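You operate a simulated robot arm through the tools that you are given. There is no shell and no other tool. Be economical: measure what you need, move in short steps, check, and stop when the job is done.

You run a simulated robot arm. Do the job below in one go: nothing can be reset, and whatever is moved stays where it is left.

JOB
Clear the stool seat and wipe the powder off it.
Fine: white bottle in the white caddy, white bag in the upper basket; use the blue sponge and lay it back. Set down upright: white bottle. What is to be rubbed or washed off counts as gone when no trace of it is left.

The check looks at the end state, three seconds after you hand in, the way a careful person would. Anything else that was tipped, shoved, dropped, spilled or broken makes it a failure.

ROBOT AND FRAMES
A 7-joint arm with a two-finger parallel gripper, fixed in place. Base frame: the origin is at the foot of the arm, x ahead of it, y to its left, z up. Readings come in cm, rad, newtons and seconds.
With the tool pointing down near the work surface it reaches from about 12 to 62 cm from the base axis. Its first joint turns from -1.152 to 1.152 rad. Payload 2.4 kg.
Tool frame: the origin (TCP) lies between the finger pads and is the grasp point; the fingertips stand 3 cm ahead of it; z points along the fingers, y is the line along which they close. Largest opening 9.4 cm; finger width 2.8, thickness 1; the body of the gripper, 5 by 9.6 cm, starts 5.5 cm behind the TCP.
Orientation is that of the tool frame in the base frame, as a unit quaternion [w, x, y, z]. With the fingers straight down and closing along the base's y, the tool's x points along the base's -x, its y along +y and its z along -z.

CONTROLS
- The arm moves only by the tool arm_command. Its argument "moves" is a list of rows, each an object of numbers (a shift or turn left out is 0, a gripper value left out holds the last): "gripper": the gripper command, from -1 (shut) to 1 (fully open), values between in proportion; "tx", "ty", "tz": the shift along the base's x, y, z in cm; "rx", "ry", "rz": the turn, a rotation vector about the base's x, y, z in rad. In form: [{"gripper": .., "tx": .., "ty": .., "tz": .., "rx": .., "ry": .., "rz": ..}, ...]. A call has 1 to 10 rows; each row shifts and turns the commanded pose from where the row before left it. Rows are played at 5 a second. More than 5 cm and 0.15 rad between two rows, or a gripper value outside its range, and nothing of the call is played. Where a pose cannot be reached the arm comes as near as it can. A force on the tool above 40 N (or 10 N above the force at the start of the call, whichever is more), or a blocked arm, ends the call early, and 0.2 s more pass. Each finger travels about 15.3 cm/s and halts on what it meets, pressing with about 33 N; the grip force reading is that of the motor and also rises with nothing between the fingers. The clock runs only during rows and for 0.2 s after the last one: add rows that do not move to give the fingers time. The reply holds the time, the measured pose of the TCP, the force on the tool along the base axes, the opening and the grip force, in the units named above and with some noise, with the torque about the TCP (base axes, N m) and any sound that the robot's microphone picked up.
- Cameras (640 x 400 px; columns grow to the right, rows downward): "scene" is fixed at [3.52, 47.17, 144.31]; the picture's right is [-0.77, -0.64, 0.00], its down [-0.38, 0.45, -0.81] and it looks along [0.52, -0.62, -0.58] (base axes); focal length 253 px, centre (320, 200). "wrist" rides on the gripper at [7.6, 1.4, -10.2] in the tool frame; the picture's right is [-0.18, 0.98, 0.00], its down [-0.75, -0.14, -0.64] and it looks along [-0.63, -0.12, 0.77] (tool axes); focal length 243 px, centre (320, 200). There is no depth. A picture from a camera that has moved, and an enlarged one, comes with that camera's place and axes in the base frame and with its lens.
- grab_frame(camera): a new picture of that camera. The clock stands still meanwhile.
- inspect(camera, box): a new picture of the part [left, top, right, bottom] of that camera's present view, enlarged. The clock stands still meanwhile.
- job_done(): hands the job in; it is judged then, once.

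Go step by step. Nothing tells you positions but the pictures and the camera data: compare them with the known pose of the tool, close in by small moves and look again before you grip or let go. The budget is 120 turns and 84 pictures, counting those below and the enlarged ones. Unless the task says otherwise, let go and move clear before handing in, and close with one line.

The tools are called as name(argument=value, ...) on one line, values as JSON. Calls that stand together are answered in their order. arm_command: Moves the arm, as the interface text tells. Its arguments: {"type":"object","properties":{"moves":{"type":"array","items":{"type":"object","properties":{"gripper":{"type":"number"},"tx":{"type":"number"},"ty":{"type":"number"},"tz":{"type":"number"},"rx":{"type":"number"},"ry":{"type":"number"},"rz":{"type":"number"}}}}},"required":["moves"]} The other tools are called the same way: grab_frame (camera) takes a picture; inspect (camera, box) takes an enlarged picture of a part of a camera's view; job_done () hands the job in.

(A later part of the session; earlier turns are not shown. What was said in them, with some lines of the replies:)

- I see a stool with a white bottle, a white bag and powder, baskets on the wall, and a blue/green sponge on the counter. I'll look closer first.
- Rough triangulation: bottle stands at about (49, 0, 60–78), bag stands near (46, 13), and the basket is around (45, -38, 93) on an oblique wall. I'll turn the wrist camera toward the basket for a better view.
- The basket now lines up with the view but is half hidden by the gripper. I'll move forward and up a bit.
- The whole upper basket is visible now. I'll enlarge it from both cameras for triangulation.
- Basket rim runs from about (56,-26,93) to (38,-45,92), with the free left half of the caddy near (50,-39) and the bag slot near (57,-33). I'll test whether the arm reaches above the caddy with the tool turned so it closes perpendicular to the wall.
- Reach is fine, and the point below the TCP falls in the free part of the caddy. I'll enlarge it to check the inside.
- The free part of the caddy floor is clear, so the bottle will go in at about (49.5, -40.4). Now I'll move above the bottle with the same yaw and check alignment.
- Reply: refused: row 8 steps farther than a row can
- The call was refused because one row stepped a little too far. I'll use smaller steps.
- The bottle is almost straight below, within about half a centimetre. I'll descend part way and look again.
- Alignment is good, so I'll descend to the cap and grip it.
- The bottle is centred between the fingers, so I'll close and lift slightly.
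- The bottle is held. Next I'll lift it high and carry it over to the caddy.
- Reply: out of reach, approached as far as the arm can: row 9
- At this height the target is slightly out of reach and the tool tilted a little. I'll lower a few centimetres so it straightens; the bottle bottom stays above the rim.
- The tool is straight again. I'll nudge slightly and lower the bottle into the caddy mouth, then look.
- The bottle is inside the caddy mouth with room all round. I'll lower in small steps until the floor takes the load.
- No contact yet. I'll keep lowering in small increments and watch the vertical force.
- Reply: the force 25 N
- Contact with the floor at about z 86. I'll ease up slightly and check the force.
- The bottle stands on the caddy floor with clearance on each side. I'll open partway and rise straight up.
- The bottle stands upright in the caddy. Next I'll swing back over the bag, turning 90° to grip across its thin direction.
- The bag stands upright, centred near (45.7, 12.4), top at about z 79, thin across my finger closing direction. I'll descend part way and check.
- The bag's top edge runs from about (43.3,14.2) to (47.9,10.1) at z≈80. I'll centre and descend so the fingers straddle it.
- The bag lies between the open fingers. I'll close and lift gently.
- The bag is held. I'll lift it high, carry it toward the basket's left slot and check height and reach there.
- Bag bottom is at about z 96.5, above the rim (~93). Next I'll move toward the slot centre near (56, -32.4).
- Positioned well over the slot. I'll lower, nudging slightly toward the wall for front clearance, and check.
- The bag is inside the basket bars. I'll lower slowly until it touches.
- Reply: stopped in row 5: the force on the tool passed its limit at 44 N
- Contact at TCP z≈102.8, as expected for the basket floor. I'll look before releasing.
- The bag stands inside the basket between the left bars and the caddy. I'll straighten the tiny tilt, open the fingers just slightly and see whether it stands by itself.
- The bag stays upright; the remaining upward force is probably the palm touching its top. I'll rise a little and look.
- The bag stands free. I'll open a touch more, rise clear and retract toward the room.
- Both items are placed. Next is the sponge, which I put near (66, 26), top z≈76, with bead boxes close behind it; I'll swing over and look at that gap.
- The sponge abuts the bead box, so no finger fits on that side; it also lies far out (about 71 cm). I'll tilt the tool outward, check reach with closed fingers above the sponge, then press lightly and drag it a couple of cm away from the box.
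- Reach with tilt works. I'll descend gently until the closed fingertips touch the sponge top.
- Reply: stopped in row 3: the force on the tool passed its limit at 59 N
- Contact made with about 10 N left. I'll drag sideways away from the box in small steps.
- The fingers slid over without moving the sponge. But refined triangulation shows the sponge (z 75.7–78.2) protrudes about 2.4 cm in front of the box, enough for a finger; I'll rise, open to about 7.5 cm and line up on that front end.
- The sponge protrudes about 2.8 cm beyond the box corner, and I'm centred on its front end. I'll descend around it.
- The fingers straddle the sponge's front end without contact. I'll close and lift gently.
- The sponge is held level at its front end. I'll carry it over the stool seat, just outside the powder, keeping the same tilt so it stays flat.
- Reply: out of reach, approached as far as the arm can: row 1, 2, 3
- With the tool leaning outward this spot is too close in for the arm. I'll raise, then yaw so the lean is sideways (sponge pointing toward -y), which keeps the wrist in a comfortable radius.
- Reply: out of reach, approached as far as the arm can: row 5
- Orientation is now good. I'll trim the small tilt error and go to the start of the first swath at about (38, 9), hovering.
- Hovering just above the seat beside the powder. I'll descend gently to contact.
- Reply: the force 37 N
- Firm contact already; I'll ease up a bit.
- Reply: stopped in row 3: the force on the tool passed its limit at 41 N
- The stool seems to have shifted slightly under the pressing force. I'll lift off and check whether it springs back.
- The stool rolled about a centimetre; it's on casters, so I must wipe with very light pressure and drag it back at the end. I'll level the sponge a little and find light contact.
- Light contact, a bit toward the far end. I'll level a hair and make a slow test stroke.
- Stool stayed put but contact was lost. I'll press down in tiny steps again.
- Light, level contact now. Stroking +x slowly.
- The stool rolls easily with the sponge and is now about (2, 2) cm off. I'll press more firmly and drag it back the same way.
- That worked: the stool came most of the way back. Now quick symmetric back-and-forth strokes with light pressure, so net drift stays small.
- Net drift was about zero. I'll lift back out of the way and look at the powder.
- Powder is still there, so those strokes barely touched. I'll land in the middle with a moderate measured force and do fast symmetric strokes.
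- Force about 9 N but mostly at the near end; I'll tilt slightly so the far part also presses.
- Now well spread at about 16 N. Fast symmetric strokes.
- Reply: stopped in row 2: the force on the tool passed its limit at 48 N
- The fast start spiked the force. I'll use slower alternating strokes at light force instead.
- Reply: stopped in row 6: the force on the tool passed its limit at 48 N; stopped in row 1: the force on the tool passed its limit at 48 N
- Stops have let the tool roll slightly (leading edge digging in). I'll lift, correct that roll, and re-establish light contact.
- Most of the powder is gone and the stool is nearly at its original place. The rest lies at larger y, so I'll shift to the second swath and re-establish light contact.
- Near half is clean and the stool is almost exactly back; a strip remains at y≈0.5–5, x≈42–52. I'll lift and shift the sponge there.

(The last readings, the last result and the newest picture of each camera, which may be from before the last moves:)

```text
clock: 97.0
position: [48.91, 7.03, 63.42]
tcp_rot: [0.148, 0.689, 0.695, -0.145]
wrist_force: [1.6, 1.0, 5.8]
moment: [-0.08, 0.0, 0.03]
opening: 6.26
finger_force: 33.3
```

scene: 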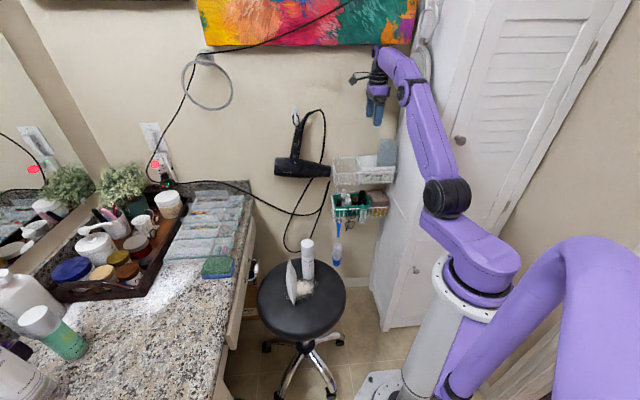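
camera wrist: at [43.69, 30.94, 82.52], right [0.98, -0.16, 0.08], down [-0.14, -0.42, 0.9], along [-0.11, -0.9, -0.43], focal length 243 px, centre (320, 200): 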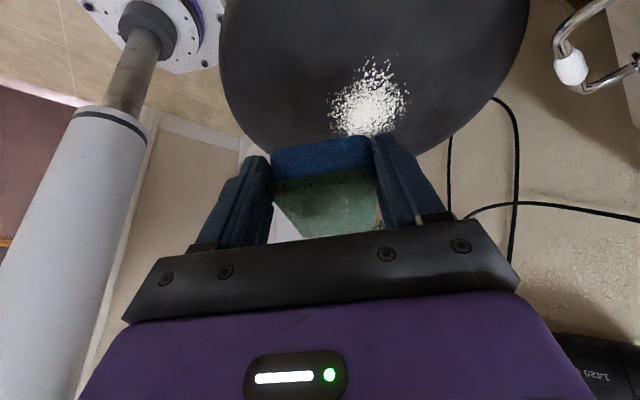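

arm_command(moves=[{"rx": 0.004, "tx": 1}, {"tx": 1}, {"tx": 1}, {"tx": -1}, {"tx": -1}, {"tx": -1}, {"tx": -1}, {"tx": -1}, {"tx": -1}, {"tx": -1}])

arm_command(moves=[{"tx": -1}, {"tx": -1}, {"tx": -1}, {"tx": -1}, {}])

```text
clock: 99.2
position: [44.41, 6.82, 63.45]
tcp_rot: [0.146, 0.688, 0.696, -0.145]
wrist_force: [2.3, -1.8, 8.4]
moment: [-0.2, -0.21, -0.01]
opening: 6.26
finger_force: 33.0
```

```text
clock: 100.5
position: [40.6, 6.84, 63.55]
tcp_rot: [0.146, 0.688, 0.696, -0.145]
wrist_force: [0.1, 0.2, -0.1]
moment: [0.02, 0.0, -0.03]
opening: 6.29
finger_force: 33.1
```

I'll lift and move the arm aside (toward -y) to see the seat.

arm_command(moves=[{"tz": 3}, {"tz": 3, "ty": -2}, {"tz": 3, "ty": -3.5}, {"ty": -4.5}, {"ty": -3}, {}])

inspect(camera="scene", box=[230, 210, 370, 350])

```text
clock: 101.8
position: [40.63, -6.12, 72.49]
tcp_rot: [0.146, 0.688, 0.696, -0.144]
wrist_force: [-0.1, -0.9, -0.3]
moment: [-0.01, 0.01, -0.02]
opening: 6.24
finger_force: 32.5
```

```text
2.86 times, centred on (300, 280) of scene
camera zoom: at [3.52, 47.17, 144.31], right [-0.77, -0.64, 0.0], down [-0.38, 0.45, -0.81], along [0.52, -0.62, -0.58], focal length 722 px, centre (377, -29)
```

zoom: 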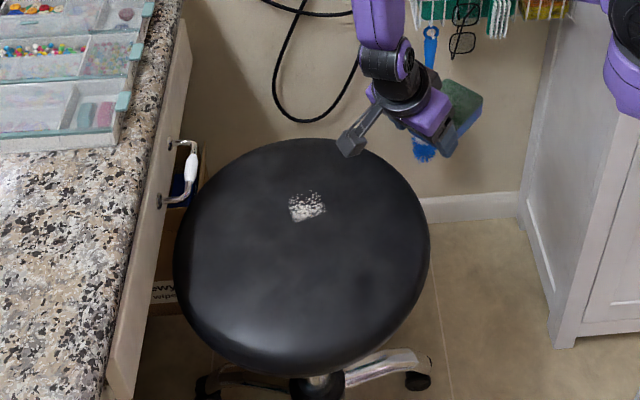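

Only a small patch remains at about (51, 6), and the stool sits about (1.9, 2) cm off in the +x+y direction. A diagonal stroke toward (-x, -y) will both wipe it and bring the stool back.

arm_command(moves=[{"tx": 2.6, "ty": 4}, {"tx": 2.6, "ty": 4}, {"tx": 2.6, "ty": 4}, {"tx": 2.6, "ty": 4, "tz": -2}, {"tx": 2.6, "ty": 3.7, "tz": -2}, {"tz": -3}, {"tz": -1.3}, {"tz": -0.4}, {}])

arm_command(moves=[{"tz": -0.15}, {}])

```text
refused: row 4 steps farther than a row can; nothing moved
```

```text
clock: 102.5
position: [40.72, -6.07, 72.35]
tcp_rot: [0.146, 0.688, 0.696, -0.145]
wrist_force: [-1.2, -0.4, -0.5]
moment: [0.01, 0.0, -0.01]
opening: 6.27
finger_force: 32.6
```

arm_command(moves=[{"tx": 2.6, "ty": 4}, {"tx": 2.6, "ty": 4}, {"tx": 2.6, "ty": 4}, {"tx": 2.6, "ty": 4}, {"tx": 2.6, "ty": 3.7, "tz": -1}, {"tz": -3.2}, {"tz": -2.6}, {"tz": -1.5}, {}])

arm_command(moves=[{"tz": -0.3}, {"tz": -0.1}, {}])

```text
clock: 104.5
position: [53.58, 13.38, 64.06]
tcp_rot: [0.145, 0.688, 0.696, -0.144]
wrist_force: [-0.5, -0.5, -1.2]
moment: [-0.05, 0.02, 0.01]
opening: 6.27
finger_force: 33.0
```

```text
clock: 105.2
position: [53.69, 13.52, 63.59]
tcp_rot: [0.147, 0.688, 0.696, -0.145]
wrist_force: [-1.9, 1.3, 6.1]
moment: [0.74, -0.28, 0.17]
opening: 6.28
finger_force: 32.8
```

The torque suggests the camera housing is touching the counter or drawer behind. I'll back away from it at once.

arm_command(moves=[{"tx": -0.7, "ty": -0.7, "tz": 0.3}, {"tx": -0.8, "ty": -0.8}, {}])

inspect(camera="scene", box=[200, 200, 370, 350])

```text
clock: 106.0
position: [52.39, 12.02, 63.9]
tcp_rot: [0.146, 0.688, 0.696, -0.144]
wrist_force: [0.3, 1.0, 0.1]
moment: [0.03, -0.02, -0.04]
opening: 6.25
finger_force: 32.9
```

```text
2.67 times, centred on (285, 275) of scene
camera zoom: at [3.52, 47.17, 144.31], right [-0.77, -0.64, 0.0], down [-0.38, 0.45, -0.81], along [0.52, -0.62, -0.58], focal length 674 px, centre (413, 0)
```

zoom: 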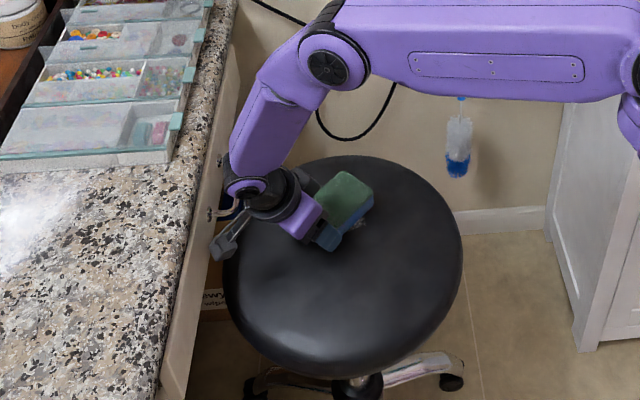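

Clear again and nothing disturbed. The sponge is over the patch here; I'll descend to light contact.

arm_command(moves=[{"tz": -0.25}, {}])

arm_command(moves=[{"tz": -0.1}, {}])

```text
clock: 106.7
position: [52.15, 12.17, 63.53]
tcp_rot: [0.146, 0.688, 0.696, -0.144]
wrist_force: [0.1, 0.8, 0.3]
moment: [-0.02, -0.03, 0.04]
opening: 6.28
finger_force: 32.9
```

```text
clock: 107.2
position: [52.19, 12.13, 63.56]
tcp_rot: [0.146, 0.688, 0.696, -0.144]
wrist_force: [0.5, 0.2, 0.0]
moment: [-0.02, -0.02, 0.0]
opening: 6.28
finger_force: 32.8
```

arm_command(moves=[{"tz": -0.1}, {}])

arm_command(moves=[{"tz": -0.04}, {"tx": -0.7, "ty": -0.3}, {"tx": -0.7, "ty": -0.3}, {"tx": -0.7, "ty": -0.3}, {"tx": -0.7, "ty": -0.3}, {"tx": -0.7, "ty": -0.3}])

```text
clock: 107.8
position: [52.22, 12.18, 63.48]
tcp_rot: [0.145, 0.688, 0.696, -0.145]
wrist_force: [-0.8, -0.7, 7.0]
moment: [-0.05, 0.04, -0.03]
opening: 6.27
finger_force: 33.1
```

```text
clock: 109.2
position: [48.75, 10.37, 63.4]
tcp_rot: [0.147, 0.689, 0.695, -0.145]
wrist_force: [8.6, -7.6, 30.3]
moment: [-0.47, -0.19, 0.26]
opening: 6.28
finger_force: 33.1
```

Force is up at the near end. I'll ease off and sweep along -y so that the contact edge crosses the whole patch.

arm_command(moves=[{"tz": 0.12, "tx": 0.8}, {"ty": -0.8}, {"ty": -0.8}, {"ty": -0.8}, {"ty": -0.8}, {"ty": -0.8}, {"ty": -0.8}, {"ty": -0.8}, {}])

arm_command(moves=[{"tz": 3}, {"tz": 3, "ty": -2}, {"tz": 3, "ty": -3.5}, {"ty": -4, "tx": -2}, {"ty": -2, "tx": -3}, {}])

inspect(camera="scene", box=[230, 210, 370, 350])

```text
clock: 111.2
position: [49.5, 4.99, 63.73]
tcp_rot: [0.146, 0.688, 0.696, -0.144]
wrist_force: [-0.1, 0.2, 0.3]
moment: [-0.01, 0.02, 0.01]
opening: 6.28
finger_force: 33.2
```

```text
clock: 112.7
position: [44.62, -6.49, 72.4]
tcp_rot: [0.146, 0.688, 0.696, -0.145]
wrist_force: [-0.7, 0.3, -0.6]
moment: [0.0, 0.0, 0.02]
opening: 6.3
finger_force: 32.9
```

```text
2.86 times, centred on (300, 280) of scene
camera zoom: at [3.52, 47.17, 144.31], right [-0.77, -0.64, 0.0], down [-0.38, 0.45, -0.81], along [0.52, -0.62, -0.58], focal length 722 px, centre (377, -29)
```

zoom: 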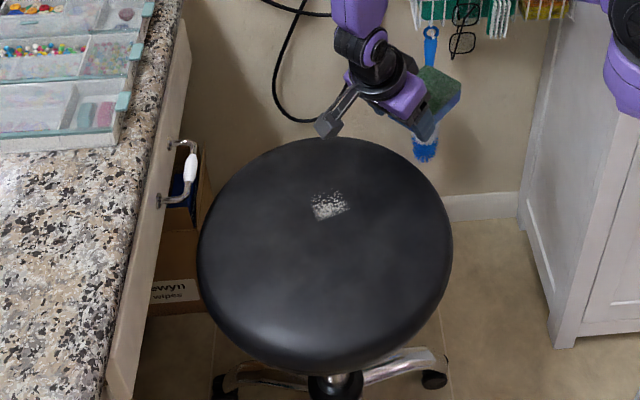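

The stool is back in its original position, and only that small patch (around (48.7, 3.8)) remains. I'll return and do short, light oscillating strokes on it.

arm_command(moves=[{"tx": 1, "ty": 3.6}, {"tx": 1, "ty": 3.6}, {"tx": 1, "ty": 3.6}, {"tx": 1.1, "ty": 3.5, "rx": 0.006}, {"tz": -4.5}, {"tz": -3}, {"tz": -1.1}, {}])

arm_command(moves=[{"tz": -0.2}, {}])

```text
clock: 114.5
position: [48.65, 7.72, 63.87]
tcp_rot: [0.144, 0.688, 0.697, -0.142]
wrist_force: [-0.9, -0.5, -0.9]
moment: [-0.03, 0.02, -0.01]
opening: 6.29
finger_force: 32.4
```

```text
clock: 115.0
position: [48.56, 7.81, 63.61]
tcp_rot: [0.144, 0.689, 0.696, -0.142]
wrist_force: [-0.7, -0.5, -0.4]
moment: [-0.01, 0.01, 0.02]
opening: 6.29
finger_force: 33.2
```

arm_command(moves=[{"tz": -0.08}, {}])

arm_command(moves=[{"tz": -0.05}, {}])

```text
clock: 115.7
position: [48.67, 7.84, 63.53]
tcp_rot: [0.144, 0.689, 0.696, -0.142]
wrist_force: [-0.2, 0.2, -1.1]
moment: [0.01, -0.02, 0.02]
opening: 6.24
finger_force: 32.4
```

```text
clock: 116.2
position: [48.56, 7.87, 63.59]
tcp_rot: [0.145, 0.687, 0.697, -0.142]
wrist_force: [-0.3, -0.4, -0.1]
moment: [0.03, -0.03, -0.01]
opening: 6.28
finger_force: 32.9
```

arm_command(moves=[{"tz": -0.05}, {}])

arm_command(moves=[{"tz": -0.04}, {}])

```text
clock: 116.8
position: [48.57, 7.82, 63.48]
tcp_rot: [0.144, 0.688, 0.697, -0.144]
wrist_force: [0.0, -0.2, -0.3]
moment: [0.01, 0.03, 0.02]
opening: 6.28
finger_force: 32.4
```

```text
clock: 117.5
position: [48.61, 7.93, 63.46]
tcp_rot: [0.145, 0.688, 0.697, -0.143]
wrist_force: [-0.5, -0.3, 0.0]
moment: [0.04, 0.02, 0.0]
opening: 6.29
finger_force: 33.0
```

arm_command(moves=[{"tz": -0.05}, {}])

arm_command(moves=[{"tz": -0.03}, {"tx": 0.5}, {"tx": 0.5}, {"tx": 0.5}, {"tx": -0.5}, {"tx": -0.5}, {"tx": -0.5}])

```text
clock: 118.0
position: [48.55, 8.02, 63.42]
tcp_rot: [0.144, 0.688, 0.696, -0.143]
wrist_force: [0.2, 0.8, 0.3]
moment: [-0.04, -0.03, 0.02]
opening: 6.28
finger_force: 32.3
```

```text
clock: 119.7
position: [48.85, 7.74, 63.4]
tcp_rot: [0.145, 0.688, 0.696, -0.143]
wrist_force: [1.3, -0.3, 2.1]
moment: [-0.1, -0.04, 0.07]
opening: 6.28
finger_force: 33.6
```

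Light level contact (≈3 N). Oscillating over the patch.

arm_command(moves=[{"tz": -0.02, "tx": 1}, {"tx": 1}, {"tx": 1}, {"tx": -1}, {"tx": -1}, {"tx": -1}, {"tx": -1}, {"tx": -1}, {"tx": -1}, {"tx": 1}])

arm_command(moves=[{"tx": 1}, {"tx": 1}, {"ty": -1}, {"ty": -1}, {"ty": 1}, {"ty": 1}, {"ty": 1}, {"ty": 1}, {"ty": -1}, {"ty": -1}])

inspect(camera="scene", box=[230, 210, 370, 350])

```text
clock: 121.8
position: [46.57, 7.63, 63.53]
tcp_rot: [0.144, 0.688, 0.697, -0.143]
wrist_force: [-0.3, -0.8, -0.6]
moment: [-0.02, 0.0, 0.0]
opening: 6.28
finger_force: 33.4
```

```text
clock: 124.0
position: [48.23, 8.91, 63.4]
tcp_rot: [0.143, 0.685, 0.7, -0.143]
wrist_force: [-4.2, 0.7, 10.8]
moment: [-0.14, 0.0, -0.09]
opening: 6.28
finger_force: 33.0
stopped in row 10: the force on the tool passed its limit at 44 N (the readings are from after the stop); the commanded pose is now the measured one
```

```text
2.86 times, centred on (300, 280) of scene
camera zoom: at [3.49, 47.17, 144.31], right [-0.77, -0.64, 0.0], down [-0.38, 0.45, -0.81], along [0.52, -0.62, -0.58], focal length 722 px, centre (377, -29)
```

zoom: 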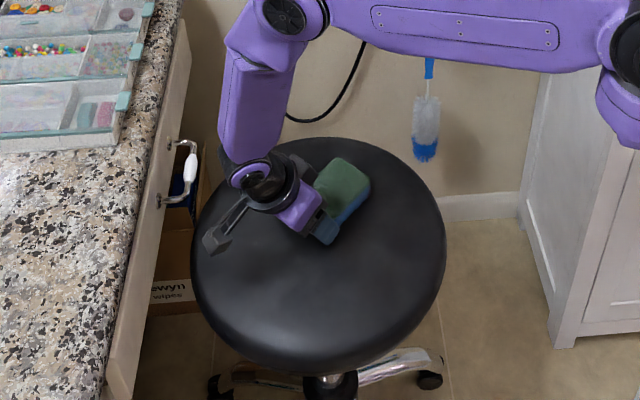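

The patch isn't visible beside the sponge any more; the stool has drifted about 0.8 cm. I'll drag it back by that amount, lift aside and check.

arm_command(moves=[{"tx": -0.35, "ty": -0.4}, {"tx": -0.35, "ty": -0.4}, {}, {"tz": 3}, {"tz": 3, "ty": -2}, {"tz": 3, "ty": -3.5}, {"ty": -4.5, "tx": -1}, {"ty": -4.5, "tx": -2}, {}])

inspect(camera="scene", box=[230, 210, 370, 350])

```text
clock: 126.0
position: [44.49, -6.28, 72.41]
tcp_rot: [0.143, 0.686, 0.698, -0.144]
wrist_force: [1.2, 0.4, 0.0]
moment: [0.02, -0.03, 0.03]
opening: 6.3
finger_force: 33.3
```

```text
2.86 times, centred on (300, 280) of scene
camera zoom: at [3.52, 47.17, 144.31], right [-0.77, -0.64, 0.0], down [-0.38, 0.45, -0.81], along [0.52, -0.62, -0.58], focal length 722 px, centre (377, -29)
```

zoom: 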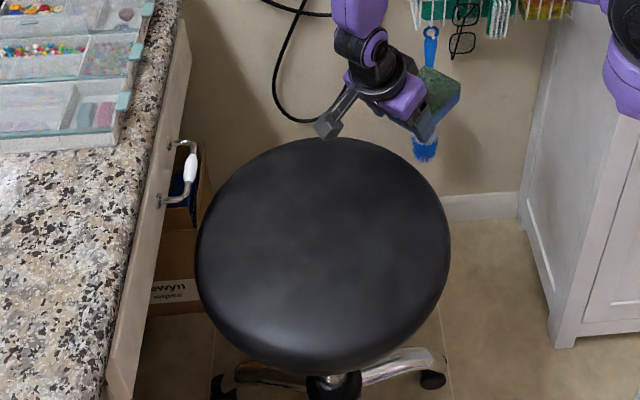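

The seat is clean, and the stool is within about 2 mm of its original position. Now I'll carry the sponge back: raise, turn the yaw back and move over its original spot.

arm_command(moves=[{"tz": 4, "ty": 2.5}, {"tz": 4, "ty": 2.5}, {"tz": 4, "ty": 2.5}, {"tz": 4, "ty": 2.5}, {"tz": 2, "ty": 3, "tx": 2}, {"rz": 0.1453, "ty": 2, "tx": 2}, {"rz": 0.1453, "ty": 2, "tx": 2}, {"rz": 0.1453}, {"rz": 0.1453}, {"rz": 0.1453}])

arm_command(moves=[{"rz": 0.1453}, {"rz": 0.1453}, {"rz": 0.1453}, {"rz": 0.1453}, {"rz": 0.1453}, {"rz": 0.1453}, {"rz": 0.1453}, {"rz": 0.1453}, {"rz": 0.1453}, {"rz": 0.1453}])

arm_command(moves=[{"rz": 0.1455}, {}])

```text
clock: 128.2
position: [50.48, 10.67, 90.27]
tcp_rot: [0.183, 0.391, 0.898, -0.082]
wrist_force: [1.2, 0.9, -0.5]
moment: [0.0, 0.0, -0.01]
opening: 6.29
finger_force: 32.5
```

```text
clock: 130.4
position: [50.66, 10.67, 90.27]
tcp_rot: [0.192, -0.304, 0.931, 0.061]
wrist_force: [-0.5, -0.7, 0.0]
moment: [-0.01, 0.0, 0.02]
opening: 6.25
finger_force: 33.1
```

```text
clock: 131.0
position: [50.71, 10.77, 90.33]
tcp_rot: [0.188, -0.371, 0.906, 0.075]
wrist_force: [-0.4, 0.3, -1.0]
moment: [0.0, -0.04, 0.03]
opening: 6.29
finger_force: 33.3
```

Orientation restored. I'll move over the original sponge spot, hovering.

arm_command(moves=[{"tx": 2.6, "ty": 3.2}, {"tx": 2.6, "ty": 3.2}, {"tx": 2.6, "ty": 3.2}, {"tx": 2.6, "ty": 3.1}, {"tz": -2.5}, {"tz": -2.5}, {}])

grab_frame(camera="wrist")

```text
clock: 132.6
position: [61.01, 23.41, 85.29]
tcp_rot: [0.188, -0.37, 0.907, 0.074]
wrist_force: [-0.1, 0.5, 0.1]
moment: [0.01, 0.0, -0.02]
opening: 6.3
finger_force: 32.9
```

```text
2 pictures are left
camera wrist: at [52.07, 16.74, 91.82], right [-0.57, 0.82, 0.07], down [0.41, 0.21, 0.89], along [0.71, 0.53, -0.45], focal length 243 px, centre (320, 200)
```

wrist: 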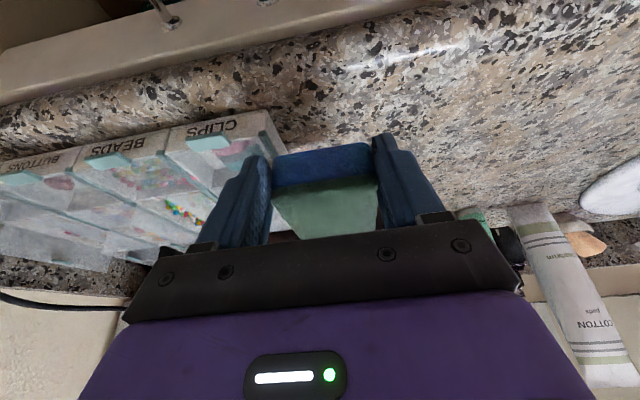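

Aligned with the original spot and just clear of the box. I'll lower it to the counter.

arm_command(moves=[{"tz": -2.5}, {"tz": -2}, {"tz": -0.8}, {}])

arm_command(moves=[{"tz": -0.25}, {}])

```text
clock: 133.6
position: [60.82, 23.57, 79.92]
tcp_rot: [0.187, -0.371, 0.907, 0.075]
wrist_force: [0.4, 0.5, 0.4]
moment: [-0.02, 0.02, 0.02]
opening: 6.27
finger_force: 33.2
```

```text
clock: 134.2
position: [60.98, 23.4, 79.72]
tcp_rot: [0.189, -0.37, 0.907, 0.075]
wrist_force: [0.2, 0.6, -0.7]
moment: [0.0, 0.02, 0.01]
opening: 6.28
finger_force: 33.2
```

arm_command(moves=[{"tz": -0.2}, {}])

arm_command(moves=[{"tz": -0.15}, {}])

```text
clock: 134.8
position: [61.09, 23.45, 79.64]
tcp_rot: [0.188, -0.37, 0.907, 0.075]
wrist_force: [-1.0, 0.4, -0.2]
moment: [0.0, -0.01, 0.02]
opening: 6.25
finger_force: 33.2
```

```text
clock: 135.4
position: [61.02, 23.54, 79.43]
tcp_rot: [0.187, -0.37, 0.907, 0.075]
wrist_force: [-0.4, -0.5, -0.2]
moment: [0.05, 0.0, 0.03]
opening: 6.27
finger_force: 33.2
```

arm_command(moves=[{"tz": -0.15}, {}])

arm_command(moves=[{"tz": -0.1}, {}])

```text
clock: 136.0
position: [61.04, 23.41, 79.37]
tcp_rot: [0.187, -0.37, 0.907, 0.075]
wrist_force: [-0.2, 0.0, 0.2]
moment: [0.0, -0.02, 0.01]
opening: 6.25
finger_force: 33.5
```

```text
clock: 136.6
position: [61.15, 23.39, 79.22]
tcp_rot: [0.187, -0.371, 0.906, 0.075]
wrist_force: [-0.3, 0.0, 0.4]
moment: [0.0, -0.03, -0.02]
opening: 6.3
finger_force: 32.8
```

arm_command(moves=[{"tz": -0.1}, {}])

arm_command(moves=[{"tz": -0.08}, {}])

```text
clock: 137.2
position: [61.01, 23.41, 79.1]
tcp_rot: [0.188, -0.37, 0.907, 0.074]
wrist_force: [0.6, -0.2, -0.5]
moment: [-0.01, 0.01, 0.01]
opening: 6.3
finger_force: 32.9
```

```text
clock: 137.8
position: [61.08, 23.28, 79.1]
tcp_rot: [0.187, -0.37, 0.907, 0.075]
wrist_force: [0.5, 0.0, 0.1]
moment: [-0.01, -0.02, 0.01]
opening: 6.27
finger_force: 33.1
```

It's within a couple of millimetres of the counter. I'll release gently and rise straight up.

arm_command(moves=[{"gripper": 0.4}, {"gripper": 0.6}, {}, {"tz": 1}, {"tz": 2}, {"tz": 3}, {"tz": 4, "tx": -2, "ty": -1}, {"tz": 3, "tx": -3, "ty": -1.5}, {}])

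inspect(camera="scene", box=[60, 130, 420, 350])

```text
clock: 139.8
position: [56.01, 20.94, 92.03]
tcp_rot: [0.187, -0.37, 0.907, 0.075]
wrist_force: [-0.1, 0.4, -0.6]
moment: [0.01, 0.02, 0.02]
opening: 7.51
finger_force: 0.2
```

```text
1.78 times, centred on (240, 240) of scene
camera zoom: at [3.52, 47.17, 144.31], right [-0.77, -0.64, 0.0], down [-0.38, 0.45, -0.81], along [0.52, -0.62, -0.58], focal length 449 px, centre (462, 129)
```

zoom: 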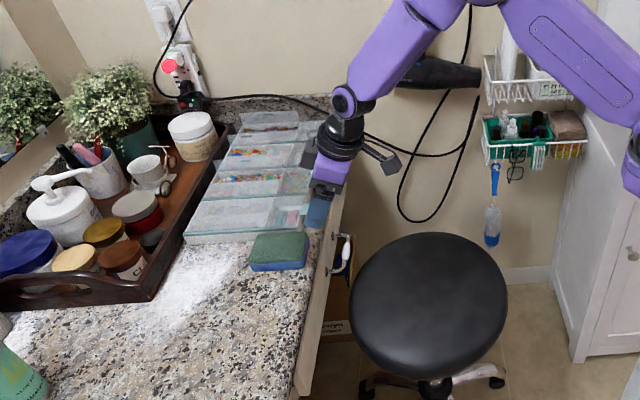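

The sponge lies back in its spot and the seat is clean. I'll move clear and take a last look.

arm_command(moves=[{"tz": 4, "tx": -2.5}, {"tz": 4, "tx": -2.5}, {"tz": 4, "tx": -2.5}, {"tz": 4, "tx": -2.5}, {"tz": 4, "tx": -2}, {}])

inspect(camera="scene", box=[180, 110, 420, 350])

```text
clock: 141.2
position: [44.25, 21.21, 112.26]
tcp_rot: [0.188, -0.37, 0.907, 0.074]
wrist_force: [0.7, 0.3, 1.6]
moment: [-0.01, -0.01, 0.01]
opening: 7.56
finger_force: 0.1
```

```text
1.67 times, centred on (300, 230) of scene
camera zoom: at [3.52, 47.17, 144.31], right [-0.77, -0.64, 0.0], down [-0.38, 0.45, -0.81], along [0.52, -0.62, -0.58], focal length 421 px, centre (353, 150)
```

zoom: 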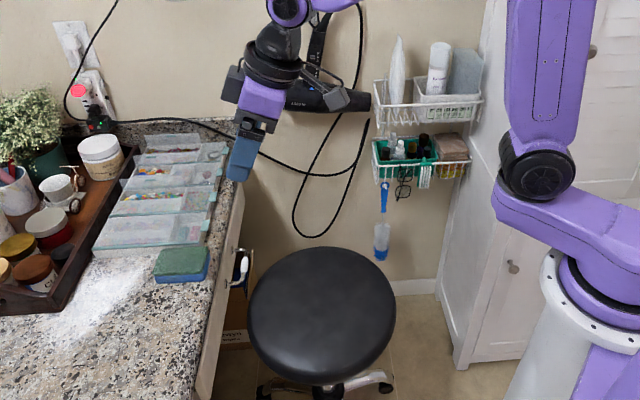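

The bottle is upright in the caddy, the bag stands in the upper basket, the seat is clean, and the sponge is back in its place. The arm is clear, so I'm handing in.

job_done()

```text
The job is handed in.
```

The stool seat is cleared and I see no powder left on it: the white bottle stands upright in the white caddy, the white bag is in the upper basket, and the blue sponge is back by the bead boxes. The stool rolled while I was wiping; I dragged it back to about 2 mm from where it began. The gripper also lightly touched the counter front or drawer handle once, with nothing visibly moved.
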